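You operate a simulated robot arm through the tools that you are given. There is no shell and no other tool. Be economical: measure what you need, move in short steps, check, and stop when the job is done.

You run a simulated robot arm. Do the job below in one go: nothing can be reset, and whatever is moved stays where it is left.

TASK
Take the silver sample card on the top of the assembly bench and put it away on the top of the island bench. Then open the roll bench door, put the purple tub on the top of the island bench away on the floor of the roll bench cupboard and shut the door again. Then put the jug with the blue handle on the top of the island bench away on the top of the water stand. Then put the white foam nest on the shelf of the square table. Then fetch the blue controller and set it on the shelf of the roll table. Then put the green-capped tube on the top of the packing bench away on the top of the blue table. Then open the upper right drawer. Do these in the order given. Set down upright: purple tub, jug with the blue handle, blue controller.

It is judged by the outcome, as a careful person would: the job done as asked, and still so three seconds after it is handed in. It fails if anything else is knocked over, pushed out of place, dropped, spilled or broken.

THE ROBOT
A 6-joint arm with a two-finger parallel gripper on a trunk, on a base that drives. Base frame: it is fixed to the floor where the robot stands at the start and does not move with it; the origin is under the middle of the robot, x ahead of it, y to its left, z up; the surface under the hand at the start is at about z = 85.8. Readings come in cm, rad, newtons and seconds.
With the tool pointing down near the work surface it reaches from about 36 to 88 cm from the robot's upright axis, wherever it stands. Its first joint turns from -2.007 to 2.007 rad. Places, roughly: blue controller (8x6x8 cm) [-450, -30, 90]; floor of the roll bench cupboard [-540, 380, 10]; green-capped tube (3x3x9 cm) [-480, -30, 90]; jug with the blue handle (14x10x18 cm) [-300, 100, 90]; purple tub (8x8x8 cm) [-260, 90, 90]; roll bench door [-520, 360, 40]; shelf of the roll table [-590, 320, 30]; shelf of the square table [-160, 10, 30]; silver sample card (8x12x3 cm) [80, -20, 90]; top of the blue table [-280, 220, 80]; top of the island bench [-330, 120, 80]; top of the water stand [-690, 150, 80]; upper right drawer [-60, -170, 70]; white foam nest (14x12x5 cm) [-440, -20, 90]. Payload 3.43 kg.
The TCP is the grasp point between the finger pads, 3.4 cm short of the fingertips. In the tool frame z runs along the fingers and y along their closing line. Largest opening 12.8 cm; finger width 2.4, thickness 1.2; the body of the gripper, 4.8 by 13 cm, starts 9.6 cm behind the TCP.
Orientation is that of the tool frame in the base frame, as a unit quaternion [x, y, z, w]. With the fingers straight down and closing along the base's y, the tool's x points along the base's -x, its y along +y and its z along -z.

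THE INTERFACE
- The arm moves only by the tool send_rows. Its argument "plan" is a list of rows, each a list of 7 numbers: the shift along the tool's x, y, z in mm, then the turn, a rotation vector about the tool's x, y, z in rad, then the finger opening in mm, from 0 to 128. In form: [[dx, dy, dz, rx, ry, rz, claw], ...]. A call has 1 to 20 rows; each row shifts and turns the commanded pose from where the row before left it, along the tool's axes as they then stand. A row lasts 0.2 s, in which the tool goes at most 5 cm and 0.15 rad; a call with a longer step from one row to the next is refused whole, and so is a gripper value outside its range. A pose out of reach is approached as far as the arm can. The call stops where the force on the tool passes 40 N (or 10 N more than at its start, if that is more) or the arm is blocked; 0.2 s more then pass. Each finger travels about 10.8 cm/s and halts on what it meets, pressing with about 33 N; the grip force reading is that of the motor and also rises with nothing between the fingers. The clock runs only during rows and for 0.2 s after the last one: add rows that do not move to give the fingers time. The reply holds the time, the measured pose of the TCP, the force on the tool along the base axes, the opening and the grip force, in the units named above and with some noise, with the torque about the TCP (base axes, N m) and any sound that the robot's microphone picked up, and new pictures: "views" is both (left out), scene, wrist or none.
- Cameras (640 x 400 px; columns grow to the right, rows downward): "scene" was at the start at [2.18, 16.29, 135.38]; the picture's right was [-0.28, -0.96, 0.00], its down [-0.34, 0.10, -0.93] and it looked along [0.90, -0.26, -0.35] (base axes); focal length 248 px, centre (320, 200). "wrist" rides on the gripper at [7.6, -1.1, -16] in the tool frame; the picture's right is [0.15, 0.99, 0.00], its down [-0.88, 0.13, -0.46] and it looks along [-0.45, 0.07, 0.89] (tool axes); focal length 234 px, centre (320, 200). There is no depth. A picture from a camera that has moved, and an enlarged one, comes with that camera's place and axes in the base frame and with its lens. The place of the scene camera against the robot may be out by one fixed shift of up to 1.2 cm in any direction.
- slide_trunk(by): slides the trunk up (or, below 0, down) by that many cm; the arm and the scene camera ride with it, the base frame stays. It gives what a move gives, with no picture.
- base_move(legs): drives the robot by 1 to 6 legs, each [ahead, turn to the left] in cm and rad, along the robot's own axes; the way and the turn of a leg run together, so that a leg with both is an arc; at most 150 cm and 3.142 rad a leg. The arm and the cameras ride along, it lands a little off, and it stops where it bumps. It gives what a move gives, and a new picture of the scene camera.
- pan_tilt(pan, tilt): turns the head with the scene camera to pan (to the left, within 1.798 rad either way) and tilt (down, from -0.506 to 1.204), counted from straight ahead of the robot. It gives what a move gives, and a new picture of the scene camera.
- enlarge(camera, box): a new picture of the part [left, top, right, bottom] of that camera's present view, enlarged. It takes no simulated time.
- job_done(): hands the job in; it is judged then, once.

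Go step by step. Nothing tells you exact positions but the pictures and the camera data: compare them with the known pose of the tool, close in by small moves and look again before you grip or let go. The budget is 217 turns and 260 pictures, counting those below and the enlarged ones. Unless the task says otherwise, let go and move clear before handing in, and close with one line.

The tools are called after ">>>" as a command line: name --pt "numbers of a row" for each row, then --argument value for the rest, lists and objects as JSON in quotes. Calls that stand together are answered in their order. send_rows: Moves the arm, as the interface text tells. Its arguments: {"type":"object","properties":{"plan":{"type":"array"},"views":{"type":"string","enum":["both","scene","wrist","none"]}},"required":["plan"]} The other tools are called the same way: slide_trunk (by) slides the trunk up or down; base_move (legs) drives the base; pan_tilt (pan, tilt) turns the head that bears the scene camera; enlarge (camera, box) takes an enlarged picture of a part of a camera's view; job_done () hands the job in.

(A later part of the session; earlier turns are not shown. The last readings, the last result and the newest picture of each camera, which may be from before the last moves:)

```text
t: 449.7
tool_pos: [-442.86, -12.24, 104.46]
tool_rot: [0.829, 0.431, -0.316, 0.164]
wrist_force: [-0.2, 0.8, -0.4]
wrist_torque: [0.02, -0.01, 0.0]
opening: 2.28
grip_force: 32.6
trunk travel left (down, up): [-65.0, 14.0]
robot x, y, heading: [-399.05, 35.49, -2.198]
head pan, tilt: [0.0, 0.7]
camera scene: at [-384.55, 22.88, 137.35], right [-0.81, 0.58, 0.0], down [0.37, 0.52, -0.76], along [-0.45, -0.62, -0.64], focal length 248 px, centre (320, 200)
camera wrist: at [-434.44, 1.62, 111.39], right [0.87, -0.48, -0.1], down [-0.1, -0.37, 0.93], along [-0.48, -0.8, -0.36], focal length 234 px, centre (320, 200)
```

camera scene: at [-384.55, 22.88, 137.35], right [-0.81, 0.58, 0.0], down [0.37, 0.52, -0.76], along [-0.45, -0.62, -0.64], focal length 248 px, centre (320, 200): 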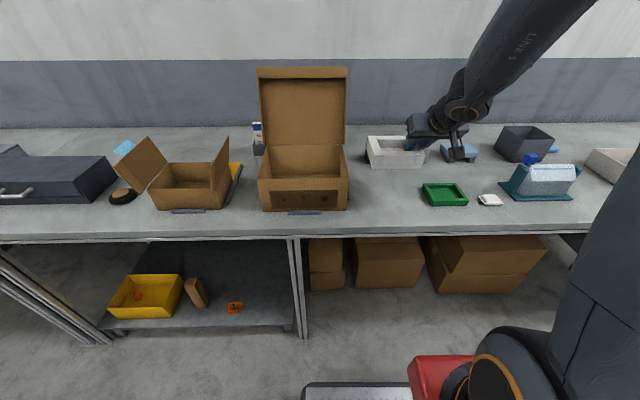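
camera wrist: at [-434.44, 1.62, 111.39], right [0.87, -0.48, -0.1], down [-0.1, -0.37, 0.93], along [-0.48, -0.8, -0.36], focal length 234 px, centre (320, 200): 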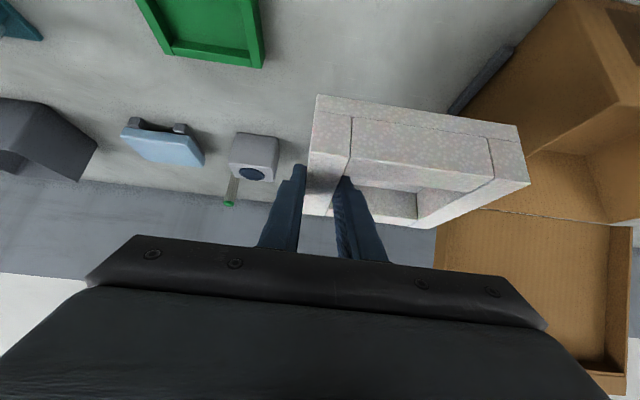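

The nest is held level. I'll back well away from the boxes, raise a bit, and drive to the square table.

>>> slide_trunk --by 8

>>> base_move --legs '[[-22, 0], [0, 0.8], [0, 0.775], [105, 0], [100, 0]]'

>>> pan_tilt --pan 1.2 --tilt 0.8

```text
t: 450.8
tool_pos: [-442.86, -12.31, 112.51]
tool_rot: [0.83, 0.43, -0.316, 0.163]
wrist_force: [0.3, 0.2, 0.1]
wrist_torque: [0.02, 0.07, -0.01]
opening: 2.26
grip_force: 33.0
trunk travel left (down, up): [-73.0, 6.0]
robot x, y, heading: [-399.17, 35.93, -2.194]
head pan, tilt: [0.0, 0.7]
```

```text
t: 466.5
tool_pos: [-171.52, -111.61, 112.55]
tool_rot: [0.285, 0.89, -0.109, 0.339]
wrist_force: [-0.4, -0.8, -1.1]
wrist_torque: [-0.07, 0.03, -0.02]
opening: 2.28
grip_force: 32.7
trunk travel left (down, up): [-73.0, 6.0]
robot x, y, heading: [-218.85, -67.34, -0.63]
head pan, tilt: [0.0, 0.7]
camera scene: at [-209.29, -51.57, 145.35], right [-0.59, -0.81, 0.0], down [-0.52, 0.38, -0.76], along [0.62, -0.45, -0.64], focal length 248 px, centre (320, 200)
```

scene: 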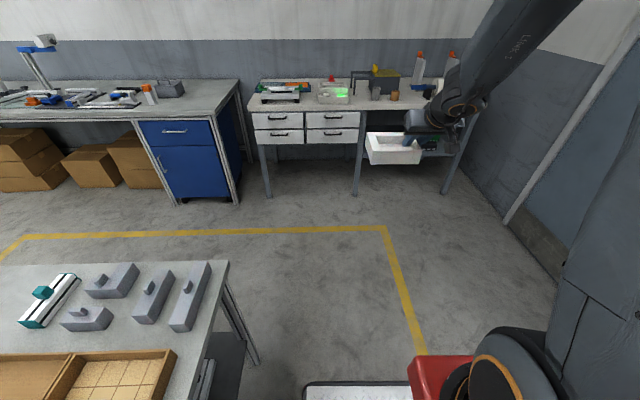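

```text
t: 467.9
tool_pos: [-171.56, -111.58, 112.55]
tool_rot: [0.286, 0.89, -0.109, 0.338]
wrist_force: [-0.1, 0.7, 0.2]
wrist_torque: [-0.07, 0.03, 0.0]
opening: 2.31
grip_force: 32.6
trunk travel left (down, up): [-73.0, 6.0]
robot x, y, heading: [-219.13, -67.31, -0.63]
head pan, tilt: [1.201, 0.799]
camera scene: at [-209.36, -42.21, 144.53], right [0.54, -0.84, 0.0], down [-0.6, -0.39, -0.7], along [0.59, 0.38, -0.72], focal length 248 px, centre (320, 200)
```

scene: 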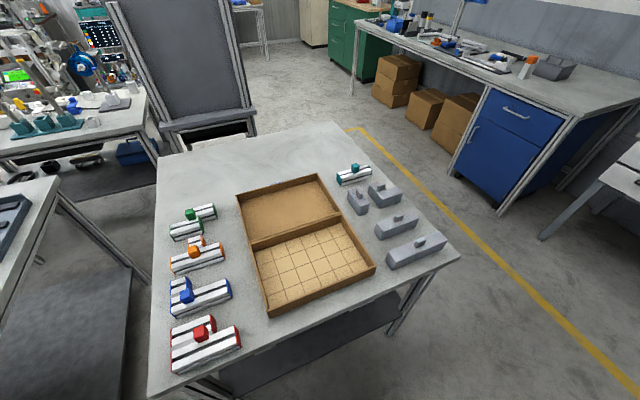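

Now facing: I'll turn toward the square table, back up to clear it, and lower the trunk to see its shelf.

>>> base_move --legs '[[0, 1.585], [-30, 0]]'

>>> slide_trunk --by -40

>>> pan_tilt --pan -0.2 --tilt 0.6

```text
t: 473.8
tool_pos: [-192.85, -43.27, 112.5]
tool_rot: [-0.434, 0.828, 0.165, 0.315]
wrist_force: [0.5, 0.2, -1.1]
wrist_torque: [-0.04, -0.01, 0.01]
opening: 2.29
grip_force: 33.0
trunk travel left (down, up): [-73.0, 6.0]
robot x, y, heading: [-236.09, -91.74, 0.958]
head pan, tilt: [1.201, 0.799]
camera scene: at [-262.85, -82.31, 144.52], right [0.83, 0.55, 0.0], down [0.4, -0.6, -0.7], along [-0.39, 0.58, -0.72], focal length 248 px, centre (320, 200)
```

scene: 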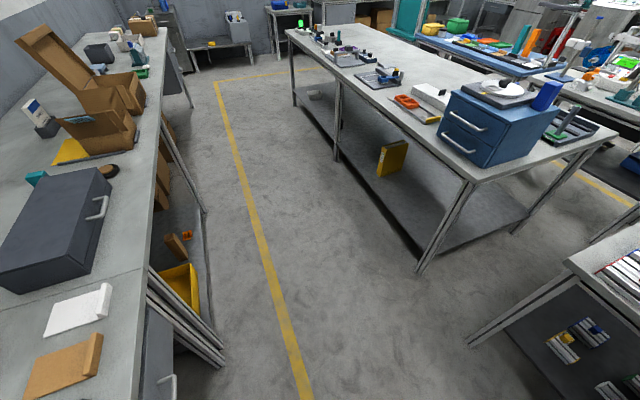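

```text
t: 477.6
tool_pos: [-192.91, -43.23, 72.54]
tool_rot: [-0.434, 0.828, 0.164, 0.315]
wrist_force: [-0.2, -0.3, -0.3]
wrist_torque: [0.01, -0.04, -0.03]
opening: 2.27
grip_force: 33.1
trunk travel left (down, up): [-33.0, 46.0]
robot x, y, heading: [-236.51, -91.74, 0.958]
head pan, tilt: [1.201, 0.799]
```

```text
t: 479.1
tool_pos: [-192.88, -43.28, 72.66]
tool_rot: [-0.435, 0.827, 0.165, 0.315]
wrist_force: [-0.1, -0.2, -0.3]
wrist_torque: [0.01, -0.02, -0.03]
opening: 2.28
grip_force: 33.0
trunk travel left (down, up): [-33.0, 46.0]
robot x, y, heading: [-236.48, -91.94, 0.957]
head pan, tilt: [-0.201, 0.6]
camera scene: at [-245.57, -73.85, 106.21], right [0.69, -0.73, 0.0], down [-0.41, -0.39, -0.82], along [0.6, 0.57, -0.57], focal length 248 px, centre (320, 200)
```

scene: 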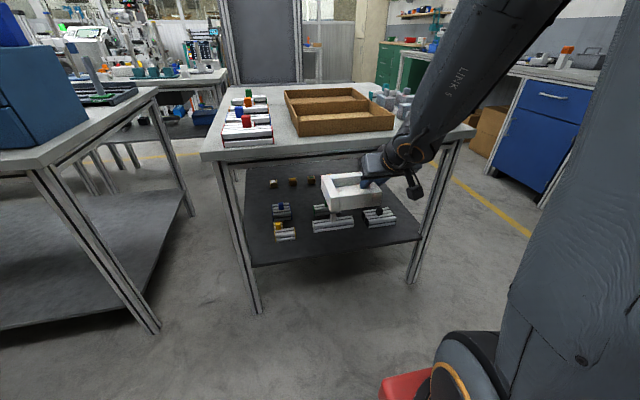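

The shelf is visible, with small items on it. I'll zoom in to find a free patch.

>>> enlarge --camera "scene" --box '[220, 140, 460, 290]'

```text
2.67 times, centred on (340, 215) of scene
camera zoom: at [-245.57, -73.85, 106.21], right [0.69, -0.73, 0.0], down [-0.41, -0.39, -0.82], along [0.6, 0.57, -0.57], focal length 661 px, centre (267, 160)
```

zoom: 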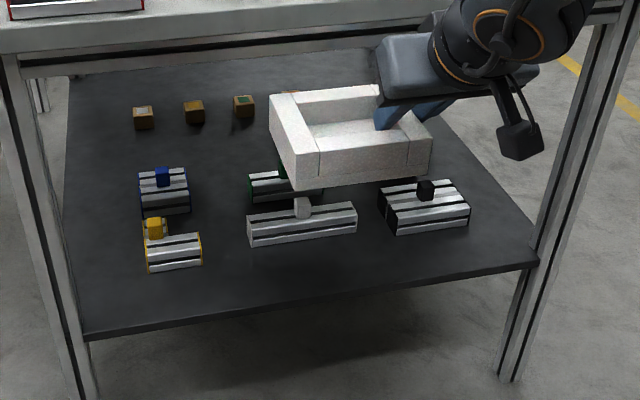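

The lane side of the shelf is crowded, but the strip near the table's front side (n 91–120, d −100..−50) looks free. I'll raise up, go around to that side, and face the table from the aisle.

>>> slide_trunk --by 38

>>> base_move --legs '[[0, -1.573], [92, 0], [0, 1.571], [71, 0], [71, 0], [0, 1.571]]'

```text
t: 482.8
tool_pos: [-192.9, -43.26, 110.51]
tool_rot: [-0.433, 0.828, 0.165, 0.315]
wrist_force: [-0.8, 0.0, 0.0]
wrist_torque: [0.01, -0.03, -0.03]
opening: 2.28
grip_force: 32.4
trunk travel left (down, up): [-71.0, 8.0]
robot x, y, heading: [-236.37, -91.8, 0.954]
head pan, tilt: [-0.201, 0.6]
```

```text
t: 506.1
tool_pos: [-125.41, 12.38, 110.49]
tool_rot: [0.89, -0.286, -0.339, -0.11]
wrist_force: [-0.2, 0.2, -1.0]
wrist_torque: [0.0, -0.01, -0.01]
opening: 2.31
grip_force: 33.3
trunk travel left (down, up): [-71.0, 8.0]
robot x, y, heading: [-77.9, -31.83, 2.513]
head pan, tilt: [-0.201, 0.6]
camera scene: at [-88.39, -47.15, 144.21], right [0.74, 0.67, 0.0], down [0.38, -0.42, -0.83], along [-0.56, 0.61, -0.56], focal length 248 px, centre (320, 200)
```

scene: 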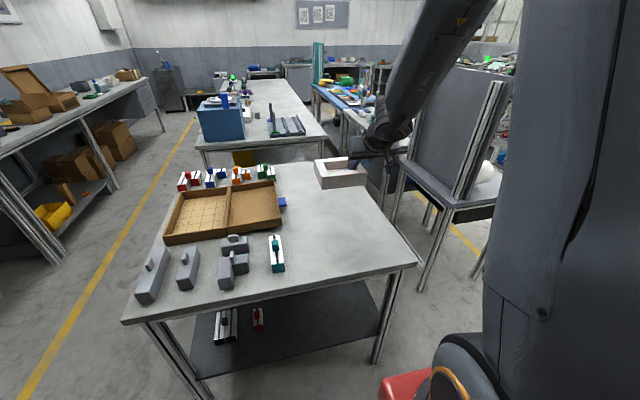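

The right half of the shelf is free. I'll back up, then lower the trunk in front of the table.

>>> base_move --legs '[[-44, 0]]'

>>> slide_trunk --by -40

>>> slide_trunk --by -25

>>> pan_tilt --pan 0.0 --tilt 0.45

```text
t: 508.6
tool_pos: [-94.35, -12.88, 110.53]
tool_rot: [0.893, -0.274, -0.341, -0.105]
wrist_force: [-0.3, -0.5, -0.5]
wrist_torque: [0.0, -0.02, 0.0]
opening: 2.31
grip_force: 33.3
trunk travel left (down, up): [-71.0, 8.0]
robot x, y, heading: [-45.55, -55.54, 2.548]
head pan, tilt: [-0.201, 0.6]
stopped in leg 1: the robot was blocked; the commanded pose is now the measured one
camera scene: at [-55.83, -71.33, 144.21], right [0.71, 0.7, 0.0], down [0.4, -0.4, -0.83], along [-0.58, 0.59, -0.56], focal length 248 px, centre (320, 200)
```

scene: 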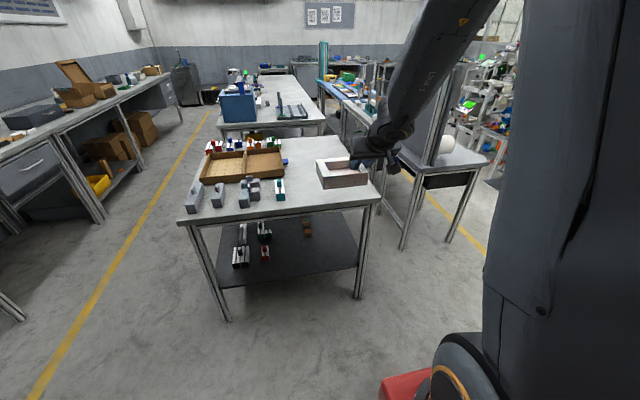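

```text
t: 512.4
tool_pos: [-94.43, -12.9, 70.49]
tool_rot: [0.894, -0.273, -0.341, -0.104]
wrist_force: [-0.9, 0.2, -0.1]
wrist_torque: [0.04, -0.02, 0.0]
opening: 2.29
grip_force: 33.0
trunk travel left (down, up): [-31.0, 48.0]
robot x, y, heading: [-45.38, -55.64, 2.547]
head pan, tilt: [-0.201, 0.6]
```

```text
t: 515.0
tool_pos: [-95.77, -11.94, 45.48]
tool_rot: [0.894, -0.273, -0.34, -0.103]
wrist_force: [0.0, 0.5, -0.3]
wrist_torque: [0.05, -0.02, -0.03]
opening: 2.29
grip_force: 33.4
trunk travel left (down, up): [-6.0, 73.0]
robot x, y, heading: [-45.41, -55.68, 2.542]
head pan, tilt: [-0.201, 0.6]
```

```text
t: 515.7
tool_pos: [-95.71, -11.95, 45.48]
tool_rot: [0.894, -0.273, -0.339, -0.103]
wrist_force: [0.1, -0.5, -0.1]
wrist_torque: [-0.02, -0.03, 0.02]
opening: 2.28
grip_force: 33.0
trunk travel left (down, up): [-6.0, 73.0]
robot x, y, heading: [-45.43, -55.72, 2.546]
head pan, tilt: [0.0, 0.45]
camera scene: at [-72.23, -62.37, 80.56], right [0.56, 0.83, 0.0], down [0.36, -0.24, -0.9], along [-0.74, 0.51, -0.44], focal length 248 px, centre (320, 200)
```

scene: 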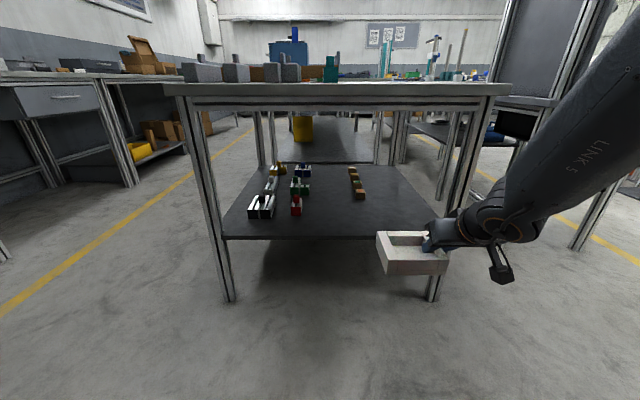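

I'm in front of the shelf (its edge n≈97, z≈30; right leg at d≈−48). I'll shift 10 cm left away from the leg, lower 4.5 cm, then drive in.

>>> send_rows --pt "0 33 0 0 0 0 10" --pt "0 33 0 0 0 0 10" --pt "0 33 0 0 0 0 10" --pt "15 0 17 0 0 0 10" --pt "15 0 17 0 0 0 10" --pt "0 0 0 0 0 0 10" --views "none"

>>> base_move --legs '[[15, -0.02]]'

```text
t: 517.1
tool_pos: [-100.47, -14.99, 40.73]
tool_rot: [0.895, -0.273, -0.339, -0.101]
wrist_force: [0.8, -0.2, -0.5]
wrist_torque: [-0.01, -0.03, -0.03]
opening: 2.32
grip_force: 33.1
out of reach, approached as far as the arm can: row 1, 2, 3, 4, 5
trunk travel left (down, up): [-6.0, 73.0]
robot x, y, heading: [-45.74, -55.5, 2.544]
head pan, tilt: [0.0, 0.45]
```

```text
t: 518.5
tool_pos: [-112.14, -5.4, 40.68]
tool_rot: [0.892, -0.281, -0.338, -0.103]
wrist_force: [0.4, 0.0, -0.2]
wrist_torque: [0.04, -0.05, -0.02]
opening: 2.32
grip_force: 32.6
trunk travel left (down, up): [-6.0, 73.0]
robot x, y, heading: [-57.81, -47.23, 2.527]
head pan, tilt: [0.0, 0.45]
camera scene: at [-84.81, -53.24, 80.57], right [0.58, 0.82, 0.0], down [0.36, -0.25, -0.9], along [-0.74, 0.52, -0.44], focal length 248 px, centre (320, 200)
```

scene: 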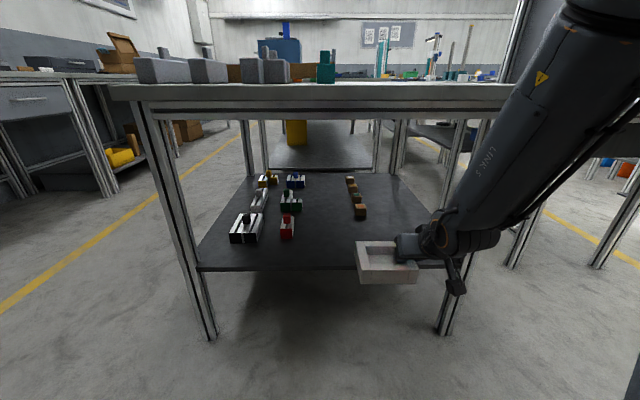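

Still heading slightly close to the right leg. I'll turn 0.07 left and drive in 17 cm.

>>> base_move --legs '[[0, 0.07], [17, 0]]'

>>> send_rows --pt "0 0 0 0 0 0 10" --views "wrist"

```text
t: 520.4
tool_pos: [-129.4, -0.48, 40.71]
tool_rot: [0.902, -0.249, -0.342, -0.09]
wrist_force: [0.3, 0.0, -0.9]
wrist_torque: [0.03, -0.05, 0.0]
opening: 2.29
grip_force: 33.5
trunk travel left (down, up): [-6.0, 73.0]
robot x, y, heading: [-72.58, -38.55, 2.597]
head pan, tilt: [0.0, 0.45]
camera scene: at [-98.88, -46.25, 80.57], right [0.52, 0.86, 0.0], down [0.37, -0.23, -0.9], along [-0.77, 0.47, -0.44], focal length 248 px, centre (320, 200)
```

scene: 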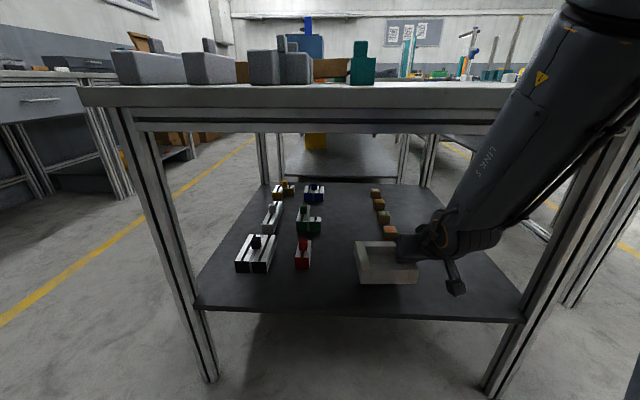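

```text
t: 520.8
tool_pos: [-129.31, -0.46, 40.66]
tool_rot: [0.902, -0.25, -0.341, -0.092]
wrist_force: [-0.1, 0.1, -0.2]
wrist_torque: [0.03, 0.02, -0.02]
opening: 2.31
grip_force: 33.1
trunk travel left (down, up): [-6.0, 73.0]
robot x, y, heading: [-72.53, -38.29, 2.602]
head pan, tilt: [0.0, 0.45]
camera wrist: at [-114.84, -7.82, 47.7], right [-0.41, -0.91, -0.09], down [-0.37, 0.08, 0.92], along [-0.83, 0.42, -0.37], focal length 234 px, centre (320, 200)
```

wrist: 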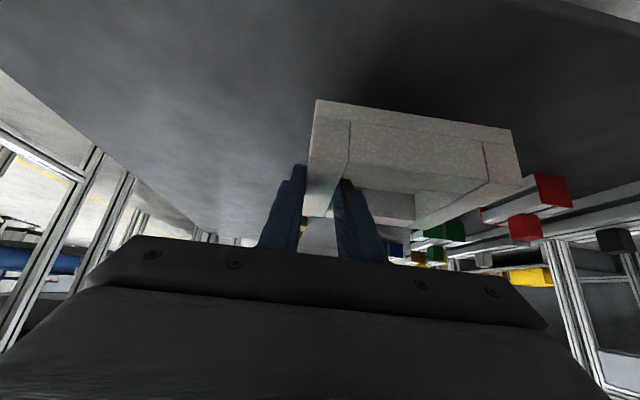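

The nest is over the free shelf area, 14 cm in front of the small blocks. Lowering gently.

>>> send_rows --pt "3.3 0 3.7 0 0 0 10" --pt "3.3 0 3.7 0 0 0 10" --pt "3.3 0 3.7 0 0 0 10" --pt "3.3 0 3.7 0 0 0 10" --pt "0 0 0 0 0 0 10" --views "none"

>>> send_rows --pt "2 0 2.2 0 0 0 10" --pt "2 0 2.2 0 0 0 10" --pt "2 0 2.2 0 0 0 10" --pt "0 0 0 0 0 0 10" --views "none"

>>> send_rows --pt "2 0 2.2 0 0 0 10" --pt "2 0 2.2 0 0 0 10" --pt "0 0 0 0 0 0 10" --views "wrist"

```text
t: 522.0
tool_pos: [-129.48, -0.48, 38.83]
tool_rot: [0.903, -0.248, -0.341, -0.086]
wrist_force: [-0.7, -0.6, -0.1]
wrist_torque: [0.03, -0.02, -0.01]
opening: 2.3
grip_force: 32.6
trunk travel left (down, up): [-6.0, 73.0]
robot x, y, heading: [-73.0, -38.38, 2.594]
head pan, tilt: [0.0, 0.45]
```

```text
t: 523.0
tool_pos: [-129.29, -0.21, 38.22]
tool_rot: [0.902, -0.247, -0.343, -0.087]
wrist_force: [-0.5, -0.2, -0.8]
wrist_torque: [0.04, -0.02, 0.03]
opening: 2.31
grip_force: 32.9
out of reach, approached as far as the arm can: row 2
trunk travel left (down, up): [-6.0, 73.0]
robot x, y, heading: [-72.49, -38.82, 2.597]
head pan, tilt: [0.0, 0.45]
```

```text
t: 523.8
tool_pos: [-129.24, 0.02, 38.06]
tool_rot: [0.903, -0.248, -0.341, -0.087]
wrist_force: [-0.1, -0.3, -0.5]
wrist_torque: [0.02, -0.06, 0.0]
opening: 2.29
grip_force: 33.2
out of reach, approached as far as the arm can: row 1
trunk travel left (down, up): [-6.0, 73.0]
robot x, y, heading: [-72.6, -38.29, 2.598]
head pan, tilt: [0.0, 0.45]
camera wrist: at [-114.66, -7.27, 45.05], right [-0.41, -0.91, -0.08], down [-0.37, 0.08, 0.92], along [-0.83, 0.41, -0.37], focal length 234 px, centre (320, 200)
```

wrist: 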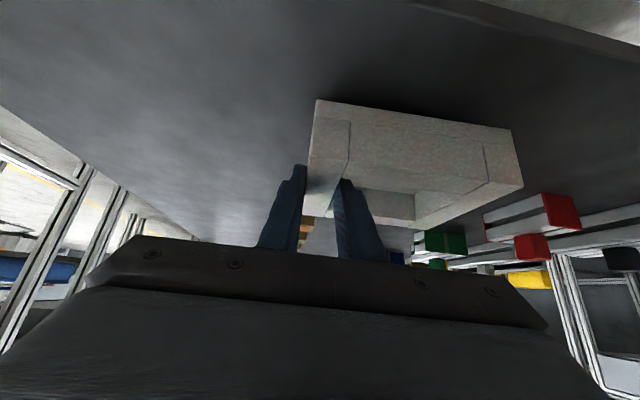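

The arm's at its limit, so I'll use the trunk for the last centimetres, one at a time.

>>> slide_trunk --by -0.8

>>> slide_trunk --by -0.5

>>> slide_trunk --by -0.5

```text
t: 524.4
tool_pos: [-129.39, 0.06, 37.16]
tool_rot: [0.903, -0.248, -0.341, -0.086]
wrist_force: [1.2, -0.9, -0.2]
wrist_torque: [0.03, -0.03, -0.02]
opening: 2.3
grip_force: 33.3
trunk travel left (down, up): [-5.2, 73.8]
robot x, y, heading: [-72.75, -38.51, 2.599]
head pan, tilt: [0.0, 0.45]
```

```text
t: 524.9
tool_pos: [-129.42, 0.17, 37.04]
tool_rot: [0.902, -0.247, -0.343, -0.087]
wrist_force: [7.2, -5.2, 14.4]
wrist_torque: [0.27, 0.07, -0.08]
opening: 2.32
grip_force: 32.6
trunk travel left (down, up): [-4.7, 74.3]
robot x, y, heading: [-72.58, -38.39, 2.601]
head pan, tilt: [0.0, 0.45]
stopped: the force on the tool passed its limit at 42 N (the readings are from after the stop); the commanded pose is now the measured one
```

```text
t: 525.2
tool_pos: [-129.58, 0.2, 37.06]
tool_rot: [0.901, -0.248, -0.344, -0.089]
wrist_force: [9.3, -6.2, 18.3]
wrist_torque: [0.08, -0.28, -0.16]
opening: 2.28
grip_force: 33.1
trunk travel left (down, up): [-4.6, 74.4]
robot x, y, heading: [-72.77, -38.4, 2.597]
head pan, tilt: [0.0, 0.45]
stopped: the force on the tool passed its limit at 46 N (the readings are from after the stop); the commanded pose is now the measured one
```

It rests on the shelf. I'll open, rise 5 cm, and back straight out.

>>> send_rows --pt "0 0 0 0 0 0 35" --pt "0 0 0 0 0 0 50" --pt "0 0 0 0 0 0 50" --views "none"

>>> slide_trunk --by 5

>>> base_move --legs '[[-31, 0]]'

```text
t: 526.0
tool_pos: [-129.55, 0.24, 36.88]
tool_rot: [0.902, -0.247, -0.343, -0.087]
wrist_force: [0.6, -1.1, 0.9]
wrist_torque: [-0.01, -0.03, 0.01]
opening: 5.01
grip_force: 0.1
trunk travel left (down, up): [-4.6, 74.4]
robot x, y, heading: [-72.7, -38.07, 2.596]
head pan, tilt: [0.0, 0.45]
```

```text
t: 527.0
tool_pos: [-129.62, 0.27, 41.95]
tool_rot: [0.902, -0.247, -0.343, -0.087]
wrist_force: [0.5, 0.1, 0.5]
wrist_torque: [0.02, -0.02, 0.04]
opening: 4.98
grip_force: 0.2
trunk travel left (down, up): [-9.6, 69.4]
robot x, y, heading: [-72.66, -38.32, 2.596]
head pan, tilt: [0.0, 0.45]
```

```text
t: 529.0
tool_pos: [-102.87, -15.94, 41.86]
tool_rot: [0.902, -0.247, -0.343, -0.087]
wrist_force: [0.5, -0.3, 0.7]
wrist_torque: [-0.01, 0.0, 0.0]
opening: 5.01
grip_force: 0.1
trunk travel left (down, up): [-9.6, 69.4]
robot x, y, heading: [-45.55, -54.41, 2.593]
head pan, tilt: [0.0, 0.45]
camera scene: at [-71.29, -62.96, 84.15], right [0.52, 0.86, 0.0], down [0.37, -0.23, -0.9], along [-0.77, 0.47, -0.44], focal length 248 px, centre (320, 200)
```

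scene: 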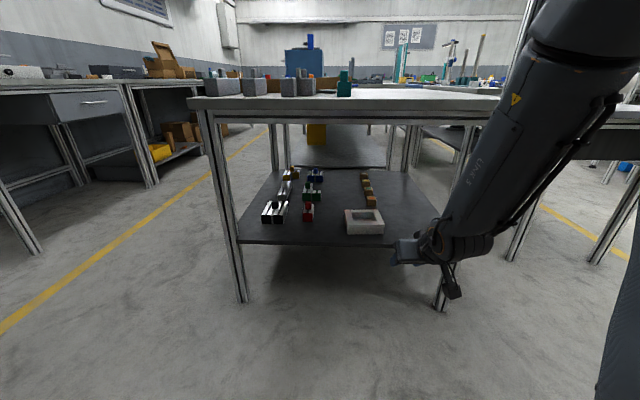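

The nest sits on the shelf. I need to be sparing with pictures now. Next, the blue controller: raise the arm and drive back to the packing bench.

>>> slide_trunk --by 40

>>> slide_trunk --by 25

>>> base_move --legs '[[24, 0], [0, 1.503], [117, 0], [0, -1.571], [150, 0], [150, 0]]'

```text
t: 532.9
tool_pos: [-102.92, -15.95, 81.86]
tool_rot: [0.902, -0.248, -0.342, -0.088]
wrist_force: [0.1, -0.1, -0.5]
wrist_torque: [-0.01, -0.01, 0.0]
opening: 5.01
grip_force: 0.2
trunk travel left (down, up): [-49.6, 29.4]
robot x, y, heading: [-46.05, -54.78, 2.597]
head pan, tilt: [0.0, 0.45]
```

```text
t: 535.5
tool_pos: [-102.86, -15.98, 106.75]
tool_rot: [0.902, -0.247, -0.343, -0.087]
wrist_force: [0.4, 0.5, 0.1]
wrist_torque: [0.01, -0.02, 0.03]
opening: 5.0
grip_force: 0.1
trunk travel left (down, up): [-74.6, 4.4]
robot x, y, heading: [-46.14, -54.71, 2.591]
head pan, tilt: [0.0, 0.45]
```

```text
t: 564.5
tool_pos: [-433.27, 78.54, 106.84]
tool_rot: [0.893, -0.279, -0.34, -0.1]
wrist_force: [-0.1, -0.1, 0.0]
wrist_torque: [-0.01, 0.02, -0.03]
opening: 4.97
grip_force: 0.0
trunk travel left (down, up): [-74.6, 4.4]
robot x, y, heading: [-378.93, 36.27, 2.523]
head pan, tilt: [0.0, 0.45]
camera scene: at [-390.38, 19.01, 149.15], right [0.58, 0.82, 0.0], down [0.35, -0.25, -0.9], along [-0.73, 0.52, -0.44], focal length 248 px, centre (320, 200)
```

scene: 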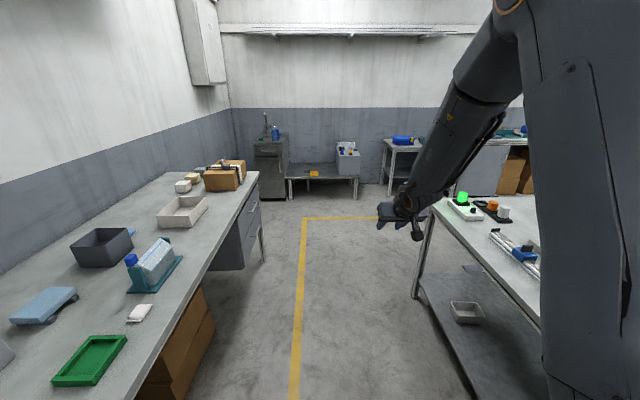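

I'll line up with the controller, face the bench and close in, then look with the wrist camera.

>>> slide_trunk --by 4

>>> base_move --legs '[[17, 0], [0, 1.573], [22, 0]]'

>>> send_rows --pt "15 0 17 0 0 0 110" --pt "15 0 17 0 0 0 110" --pt "15 0 17 0 0 0 110" --pt "0 0 0 0 0 0 110" --views "wrist"

```text
t: 565.3
tool_pos: [-433.24, 78.56, 110.78]
tool_rot: [0.893, -0.28, -0.34, -0.1]
wrist_force: [-0.3, -0.6, 0.0]
wrist_torque: [-0.01, 0.01, -0.01]
opening: 5.02
grip_force: 0.0
trunk travel left (down, up): [-78.6, 0.4]
robot x, y, heading: [-379.26, 35.97, 2.52]
head pan, tilt: [0.0, 0.45]
```

```text
t: 571.9
tool_pos: [-447.46, -26.77, 110.92]
tool_rot: [0.827, 0.438, -0.308, 0.171]
wrist_force: [0.3, -0.9, -0.3]
wrist_torque: [0.03, 0.03, 0.03]
opening: 5.01
grip_force: 0.1
trunk travel left (down, up): [-78.6, 0.4]
robot x, y, heading: [-405.4, 27.64, -2.173]
head pan, tilt: [0.0, 0.45]
camera scene: at [-388.98, 17.75, 153.15], right [-0.82, 0.57, 0.0], down [0.25, 0.36, -0.9], along [-0.51, -0.74, -0.44], focal length 248 px, centre (320, 200)
```

scene: 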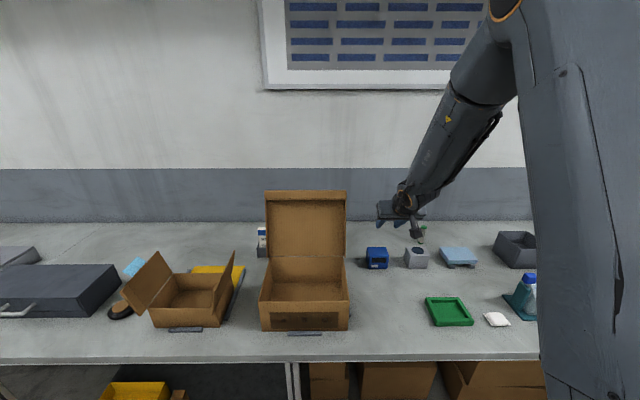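

```text
t: 572.9
tool_pos: [-447.41, -26.92, 104.08]
tool_rot: [0.826, 0.439, -0.309, 0.171]
wrist_force: [0.4, -0.5, 0.6]
wrist_torque: [-0.04, -0.01, -0.03]
opening: 10.99
grip_force: 0.2
trunk travel left (down, up): [-78.6, 0.4]
robot x, y, heading: [-405.39, 27.77, -2.176]
head pan, tilt: [0.0, 0.45]
camera wrist: at [-439.36, -12.73, 111.05], right [0.88, -0.46, -0.09], down [-0.1, -0.36, 0.93], along [-0.46, -0.81, -0.37], focal length 234 px, centre (320, 200)
```

wrist: 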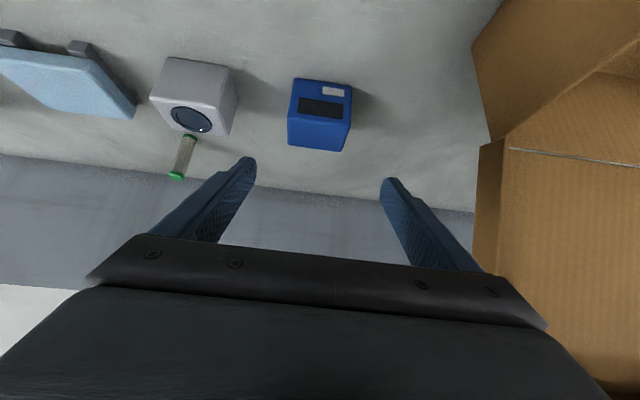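

The controller is square to the tool, centre about (-454.2,-36.7), 8 cm wide. I'll descend onto it and grip.

>>> send_rows --pt "4 -0.7 38.5 0 0 0 110" --pt "4 -0.7 38.5 0 0 0 110" --pt "4 -0.7 38.5 0 0 0 110" --pt "4 -0.7 38.5 0 0 0 110" --pt "4 -0.7 38.5 0 0 0 110" --pt "0 0 0 0 0 0 110" --pt "0 0 0 0 0 0 90" --pt "0 0 0 0 0 0 70" --pt "0 0 0 0 0 0 50" --pt "0 0 0 0 0 0 50" --views "wrist"

```text
t: 575.1
tool_pos: [-453.75, -36.32, 88.25]
tool_rot: [0.826, 0.439, -0.31, 0.172]
wrist_force: [5.9, -4.2, 14.9]
wrist_torque: [-0.06, 0.73, 0.19]
opening: 8.03
grip_force: 33.1
trunk travel left (down, up): [-78.6, 0.4]
robot x, y, heading: [-405.76, 28.07, -2.173]
head pan, tilt: [0.0, 0.45]
camera wrist: at [-445.77, -22.1, 95.34], right [0.88, -0.46, -0.08], down [-0.1, -0.36, 0.93], along [-0.46, -0.81, -0.37], focal length 234 px, centre (320, 200)
```

wrist: 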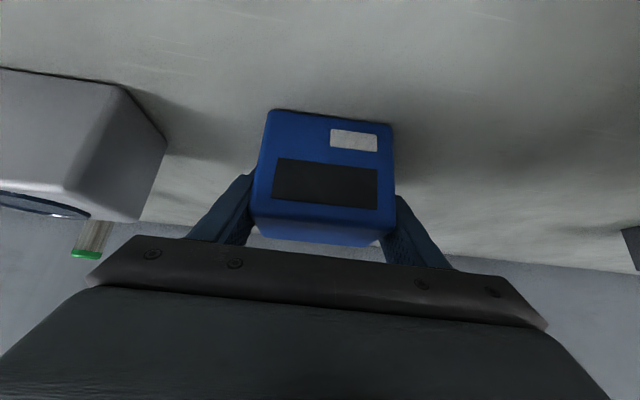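

Controller gripped (8.0 cm). I'll lift it and drive to the roll table.

>>> send_rows --pt "-13 0.2 -15 0 0 0 50" --pt "-26.4 0.4 -30 0 0 0 50" --pt "-26.4 0.4 -30 0 0 0 50" --pt "-13 0.2 -15 0 0 0 50" --pt "0 0 0 0 0 0 50" --views "none"

>>> base_move --legs '[[-26, 0], [0, -1.585], [103, 0], [103, 0], [0, -1.571], [107, 0]]'

```text
t: 576.3
tool_pos: [-453.79, -36.17, 100.17]
tool_rot: [0.826, 0.439, -0.309, 0.171]
wrist_force: [0.7, 0.6, -4.3]
wrist_torque: [-0.08, 0.04, -0.03]
opening: 8.03
grip_force: 33.4
trunk travel left (down, up): [-78.6, 0.4]
robot x, y, heading: [-405.77, 28.14, -2.176]
head pan, tilt: [0.0, 0.45]
```

```text
t: 600.8
tool_pos: [-454.28, 319.62, 100.17]
tool_rot: [-0.443, 0.824, 0.172, 0.309]
wrist_force: [-0.1, 1.3, -4.1]
wrist_torque: [0.05, -0.04, 0.01]
opening: 8.0
grip_force: 33.0
trunk travel left (down, up): [-78.6, 0.4]
robot x, y, heading: [-501.98, 255.39, 0.972]
head pan, tilt: [0.0, 0.45]
camera scene: at [-519.89, 263.92, 153.15], right [0.83, -0.56, 0.0], down [-0.24, -0.36, -0.9], along [0.5, 0.75, -0.44], focal length 248 px, centre (320, 200)
```

scene: 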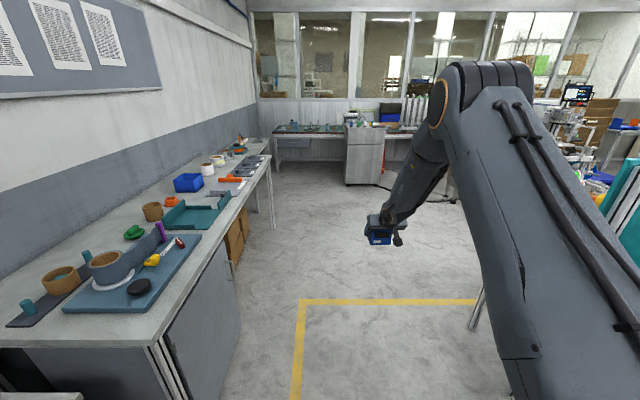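

In place at d≈−82. Turn to face the roll table, step back 11 cm, lower, then look.

>>> base_move --legs '[[0, 1.553], [-11, 0]]'

>>> slide_trunk --by -40

>>> slide_trunk --by -22

>>> pan_tilt --pan 0.0 --tilt 0.5

```text
t: 605.7
tool_pos: [-555.85, 298.25, 100.06]
tool_rot: [0.892, -0.283, -0.339, -0.1]
wrist_force: [-0.1, -0.9, -3.0]
wrist_torque: [0.07, 0.06, 0.01]
opening: 7.98
grip_force: 33.1
trunk travel left (down, up): [-78.6, 0.4]
robot x, y, heading: [-493.01, 248.87, 2.514]
head pan, tilt: [0.0, 0.45]
camera scene: at [-503.29, 231.2, 153.15], right [0.58, 0.81, 0.0], down [0.35, -0.25, -0.9], along [-0.73, 0.53, -0.44], focal length 248 px, centre (320, 200)
```

scene: 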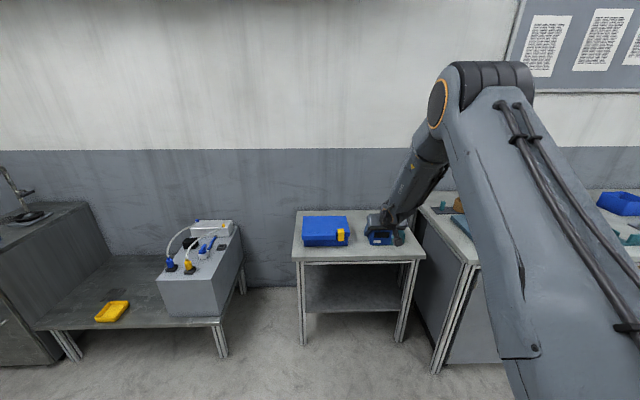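

```text
t: 609.5
tool_pos: [-555.86, 298.41, 60.19]
tool_rot: [0.893, -0.281, -0.338, -0.096]
wrist_force: [-0.3, 0.5, -4.5]
wrist_torque: [0.05, 0.02, -0.01]
opening: 8.01
grip_force: 33.5
trunk travel left (down, up): [-38.6, 40.4]
robot x, y, heading: [-492.68, 248.56, 2.52]
head pan, tilt: [0.0, 0.45]
```

```text
t: 611.9
tool_pos: [-556.8, 299.18, 38.2]
tool_rot: [0.894, -0.279, -0.34, -0.09]
wrist_force: [-0.1, -0.2, -3.4]
wrist_torque: [0.02, 0.06, 0.01]
opening: 8.01
grip_force: 32.9
trunk travel left (down, up): [-16.6, 62.4]
robot x, y, heading: [-493.1, 248.95, 2.52]
head pan, tilt: [0.0, 0.45]
```

```text
t: 612.5
tool_pos: [-556.71, 299.12, 38.11]
tool_rot: [0.894, -0.279, -0.34, -0.091]
wrist_force: [0.2, 0.1, -3.8]
wrist_torque: [0.06, 0.08, 0.0]
opening: 8.01
grip_force: 33.3
trunk travel left (down, up): [-16.6, 62.4]
robot x, y, heading: [-493.09, 249.32, 2.521]
head pan, tilt: [0.0, 0.499]
camera scene: at [-517.2, 241.19, 90.7], right [0.58, 0.81, 0.0], down [0.39, -0.28, -0.88], along [-0.71, 0.51, -0.48], focal length 248 px, centre (320, 200)
```

scene: 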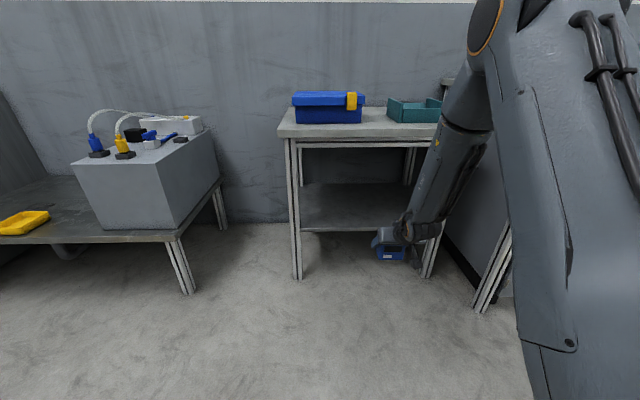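

Shelf edge n≈648, z≈28, clear. I'll drive in 30 cm and lower with the trunk.

>>> base_move --legs '[[30, 0]]'

>>> slide_trunk --by -3.2

>>> slide_trunk --by -0.7

>>> slide_trunk --by -0.5

```text
t: 614.5
tool_pos: [-581.1, 316.68, 38.2]
tool_rot: [0.893, -0.279, -0.34, -0.091]
wrist_force: [-1.3, -0.6, -3.5]
wrist_torque: [0.0, 0.07, -0.01]
opening: 7.98
grip_force: 33.0
trunk travel left (down, up): [-16.6, 62.4]
robot x, y, heading: [-517.24, 266.18, 2.519]
head pan, tilt: [0.0, 0.499]
camera scene: at [-541.48, 258.65, 90.7], right [0.58, 0.81, 0.0], down [0.39, -0.28, -0.88], along [-0.71, 0.51, -0.48], focal length 248 px, centre (320, 200)
```

scene: 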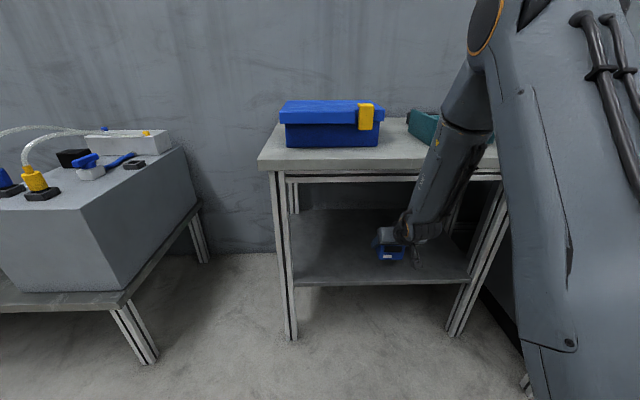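

```text
t: 615.3
tool_pos: [-581.07, 316.65, 34.98]
tool_rot: [0.894, -0.279, -0.34, -0.09]
wrist_force: [0.1, 0.1, -4.2]
wrist_torque: [0.04, 0.07, 0.01]
opening: 7.97
grip_force: 32.8
trunk travel left (down, up): [-13.4, 65.6]
robot x, y, heading: [-517.27, 266.22, 2.519]
head pan, tilt: [0.0, 0.499]
```

```text
t: 615.9
tool_pos: [-581.0, 316.68, 34.37]
tool_rot: [0.894, -0.279, -0.339, -0.089]
wrist_force: [-0.2, -0.4, -4.6]
wrist_torque: [0.01, 0.03, 0.03]
opening: 7.99
grip_force: 32.9
trunk travel left (down, up): [-12.7, 66.3]
robot x, y, heading: [-517.26, 265.84, 2.518]
head pan, tilt: [0.0, 0.499]
```

```text
t: 616.4
tool_pos: [-581.04, 316.63, 33.72]
tool_rot: [0.894, -0.279, -0.34, -0.09]
wrist_force: [0.2, -0.2, -4.4]
wrist_torque: [0.04, 0.07, 0.01]
opening: 7.99
grip_force: 32.6
trunk travel left (down, up): [-12.2, 66.8]
robot x, y, heading: [-516.98, 266.2, 2.519]
head pan, tilt: [0.0, 0.499]
```

Inside by about 9 cm. Continue lowering until contact.

>>> slide_trunk --by -0.5

>>> slide_trunk --by -0.5

>>> slide_trunk --by -0.5

```text
t: 617.0
tool_pos: [-581.13, 316.6, 33.55]
tool_rot: [0.893, -0.278, -0.342, -0.089]
wrist_force: [-0.9, -0.8, 13.2]
wrist_torque: [0.78, -0.13, 0.0]
opening: 8.0
grip_force: 33.8
trunk travel left (down, up): [-11.7, 67.3]
robot x, y, heading: [-517.49, 266.38, 2.516]
head pan, tilt: [0.0, 0.499]
```

```text
t: 617.4
tool_pos: [-581.27, 316.82, 33.42]
tool_rot: [0.893, -0.277, -0.342, -0.09]
wrist_force: [0.0, -0.8, 13.5]
wrist_torque: [0.2, -0.89, -0.04]
opening: 8.01
grip_force: 32.9
trunk travel left (down, up): [-11.4, 67.6]
robot x, y, heading: [-517.12, 266.38, 2.516]
head pan, tilt: [0.0, 0.499]
stopped: the force on the tool passed its limit at 51 N (the readings are from after the stop); the commanded pose is now the measured one
```

```text
t: 617.8
tool_pos: [-581.52, 316.82, 33.47]
tool_rot: [0.892, -0.276, -0.346, -0.092]
wrist_force: [-1.4, 2.0, 10.9]
wrist_torque: [0.18, -0.77, 0.13]
opening: 8.01
grip_force: 32.2
trunk travel left (down, up): [-11.1, 67.9]
robot x, y, heading: [-516.91, 266.13, 2.515]
head pan, tilt: [0.0, 0.499]
stopped: the force on the tool passed its limit at 74 N (the readings are from after the stop); the commanded pose is now the measured one
```

Set down. I'll relax slightly, open, and back straight out.

>>> slide_trunk --by 0.4

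>>> send_rows --pt "0 0 0 0 0 0 85" --pt "0 0 0 0 0 0 95" --pt "0 0 0 0 0 0 110" --pt "0 0 0 0 0 0 110" --views "none"

>>> base_move --legs '[[-30, 0]]'

```text
t: 618.3
tool_pos: [-581.45, 316.86, 33.64]
tool_rot: [0.892, -0.277, -0.345, -0.091]
wrist_force: [0.1, 0.5, -3.8]
wrist_torque: [0.05, 0.06, 0.03]
opening: 8.0
grip_force: 32.9
trunk travel left (down, up): [-11.5, 67.5]
robot x, y, heading: [-516.97, 266.1, 2.52]
head pan, tilt: [0.0, 0.499]
```

```text
t: 619.3
tool_pos: [-581.4, 316.92, 33.58]
tool_rot: [0.892, -0.278, -0.345, -0.091]
wrist_force: [0.0, 0.9, 1.0]
wrist_torque: [0.03, -0.02, -0.03]
opening: 11.01
grip_force: 0.1
trunk travel left (down, up): [-11.5, 67.5]
robot x, y, heading: [-516.67, 266.34, 2.521]
head pan, tilt: [0.0, 0.499]
```

```text
t: 621.3
tool_pos: [-557.08, 299.59, 33.9]
tool_rot: [0.892, -0.277, -0.346, -0.092]
wrist_force: [0.1, 0.3, -0.4]
wrist_torque: [-0.02, -0.02, 0.0]
opening: 10.99
grip_force: 0.0
trunk travel left (down, up): [-11.5, 67.5]
robot x, y, heading: [-493.07, 248.55, 2.514]
head pan, tilt: [0.0, 0.499]
camera scene: at [-518.4, 242.06, 85.63], right [0.58, 0.81, 0.0], down [0.39, -0.28, -0.88], along [-0.71, 0.51, -0.48], focal length 248 px, centre (320, 200)
```

scene: 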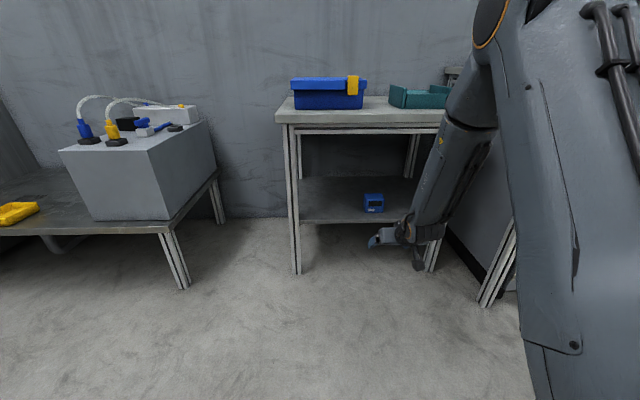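

The controller stands on the roll table's shelf. Now the green-capped tube, which stands near (-484,-35): raise and drive back along the lane.

>>> slide_trunk --by 40

>>> slide_trunk --by 27

>>> base_move --legs '[[0, 1.582], [107, 0], [0, 1.571], [87, 0], [87, 0], [0, -1.571]]'

```text
t: 625.2
tool_pos: [-557.05, 299.6, 73.74]
tool_rot: [0.892, -0.277, -0.345, -0.092]
wrist_force: [-0.4, -0.8, -0.2]
wrist_torque: [-0.01, -0.02, 0.01]
opening: 11.0
grip_force: 0.0
trunk travel left (down, up): [-51.5, 27.5]
robot x, y, heading: [-493.09, 248.31, 2.512]
head pan, tilt: [0.0, 0.499]
```

```text
t: 627.9
tool_pos: [-557.07, 299.55, 100.57]
tool_rot: [0.892, -0.277, -0.345, -0.09]
wrist_force: [0.5, 0.2, -0.3]
wrist_torque: [-0.05, -0.01, 0.0]
opening: 10.99
grip_force: 0.0
trunk travel left (down, up): [-78.5, 0.5]
robot x, y, heading: [-493.01, 248.96, 2.516]
head pan, tilt: [0.0, 0.499]
```

```text
t: 651.9
tool_pos: [-413.66, -19.74, 101.14]
tool_rot: [0.646, 0.672, -0.236, 0.274]
wrist_force: [21.0, 18.0, 13.1]
wrist_torque: [0.36, 0.04, -0.68]
opening: 9.72
grip_force: 0.0
trunk travel left (down, up): [-78.5, 0.5]
robot x, y, heading: [-411.56, 61.66, -1.557]
head pan, tilt: [0.0, 0.499]
stopped in leg 6: the force on the tool passed its limit at 67 N (the readings are from after the stop); the commanded pose is now the measured one
camera scene: at [-392.81, 63.88, 152.61], right [-1.0, -0.01, 0.0], down [-0.01, 0.48, -0.88], along [0.01, -0.88, -0.48], focal length 248 px, centre (320, 200)
```

scene: 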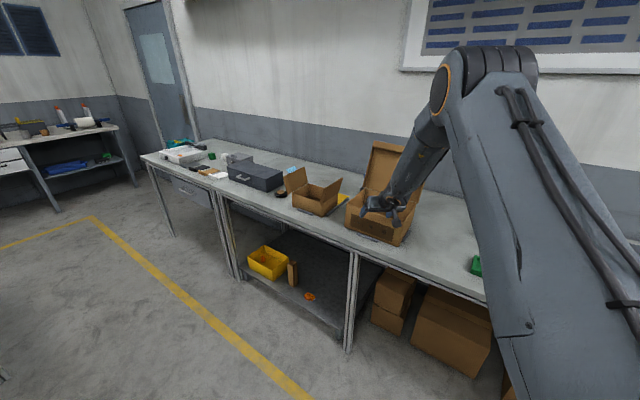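

The arm touched the open cardboard box while turning. I'll swing back at once and check that the box hasn't shifted.

>>> base_move --legs '[[0, 0.35]]'

>>> enlarge --camera "scene" --box '[340, 100, 600, 300]'

```text
t: 653.3
tool_pos: [-385.67, -15.6, 100.79]
tool_rot: [0.518, 0.775, -0.184, 0.311]
wrist_force: [-0.5, -0.1, 0.3]
wrist_torque: [-0.01, 0.02, 0.0]
opening: 11.03
grip_force: 0.0
trunk travel left (down, up): [-78.5, 0.5]
robot x, y, heading: [-412.25, 62.01, -1.209]
head pan, tilt: [0.0, 0.499]
camera scene: at [-394.94, 70.2, 152.63], right [-0.94, -0.35, 0.0], down [-0.17, 0.45, -0.88], along [0.31, -0.82, -0.48], focal length 248 px, centre (320, 200)
```

scene: 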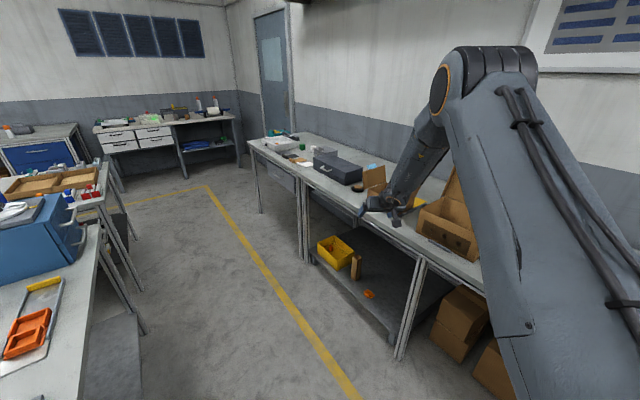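

```text
2.00 times, centred on (470, 200) of scene
camera zoom: at [-394.94, 70.2, 152.63], right [-0.94, -0.35, 0.0], down [-0.17, 0.45, -0.88], along [0.31, -0.82, -0.48], focal length 496 px, centre (20, 200)
```

zoom: 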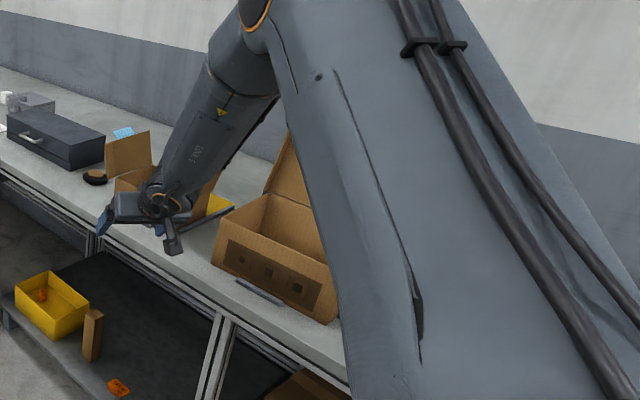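

The box and the strip in front of it look in place. I'll raise the arm, move the base away from the bench, and turn round the other way, which avoids the box.

>>> send_rows --pt "-20 1 -22 0 0 0 80" --pt "-20 1 -22 0 0 0 60" --pt "0 0 0 0 0 0 60" --views "none"

>>> base_move --legs '[[0, 2.164], [21, 0], [0, 1.571], [0, 1.571], [28, 0]]'

```text
t: 654.1
tool_pos: [-385.81, -15.57, 106.88]
tool_rot: [0.52, 0.774, -0.184, 0.31]
wrist_force: [0.1, 0.0, -0.4]
wrist_torque: [0.03, 0.0, 0.03]
opening: 5.99
grip_force: 0.1
trunk travel left (down, up): [-78.5, 0.5]
robot x, y, heading: [-411.84, 61.73, -1.212]
head pan, tilt: [0.0, 0.499]
```

```text
t: 661.2
tool_pos: [-348.46, 143.01, 106.94]
tool_rot: [-0.433, 0.826, 0.185, 0.31]
wrist_force: [-0.8, 0.6, 0.5]
wrist_torque: [-0.02, 0.01, 0.01]
opening: 5.99
grip_force: 0.2
trunk travel left (down, up): [-78.5, 0.5]
robot x, y, heading: [-399.3, 78.85, 0.93]
head pan, tilt: [0.0, 0.499]
stopped in leg 3: the robot was blocked; the commanded pose is now the measured one
camera scene: at [-416.92, 88.16, 152.63], right [0.8, -0.59, 0.0], down [-0.28, -0.39, -0.88], along [0.52, 0.71, -0.48], focal length 248 px, centre (320, 200)
```

scene: 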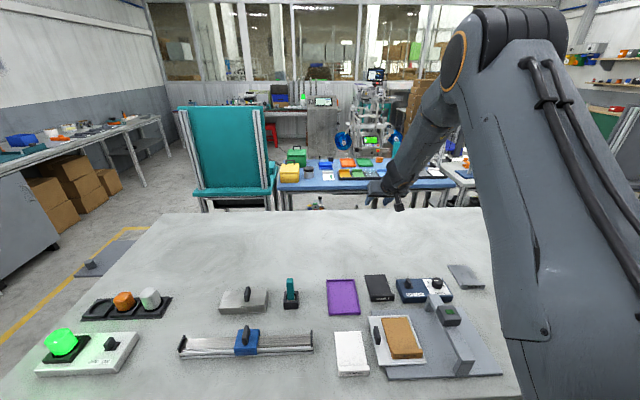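

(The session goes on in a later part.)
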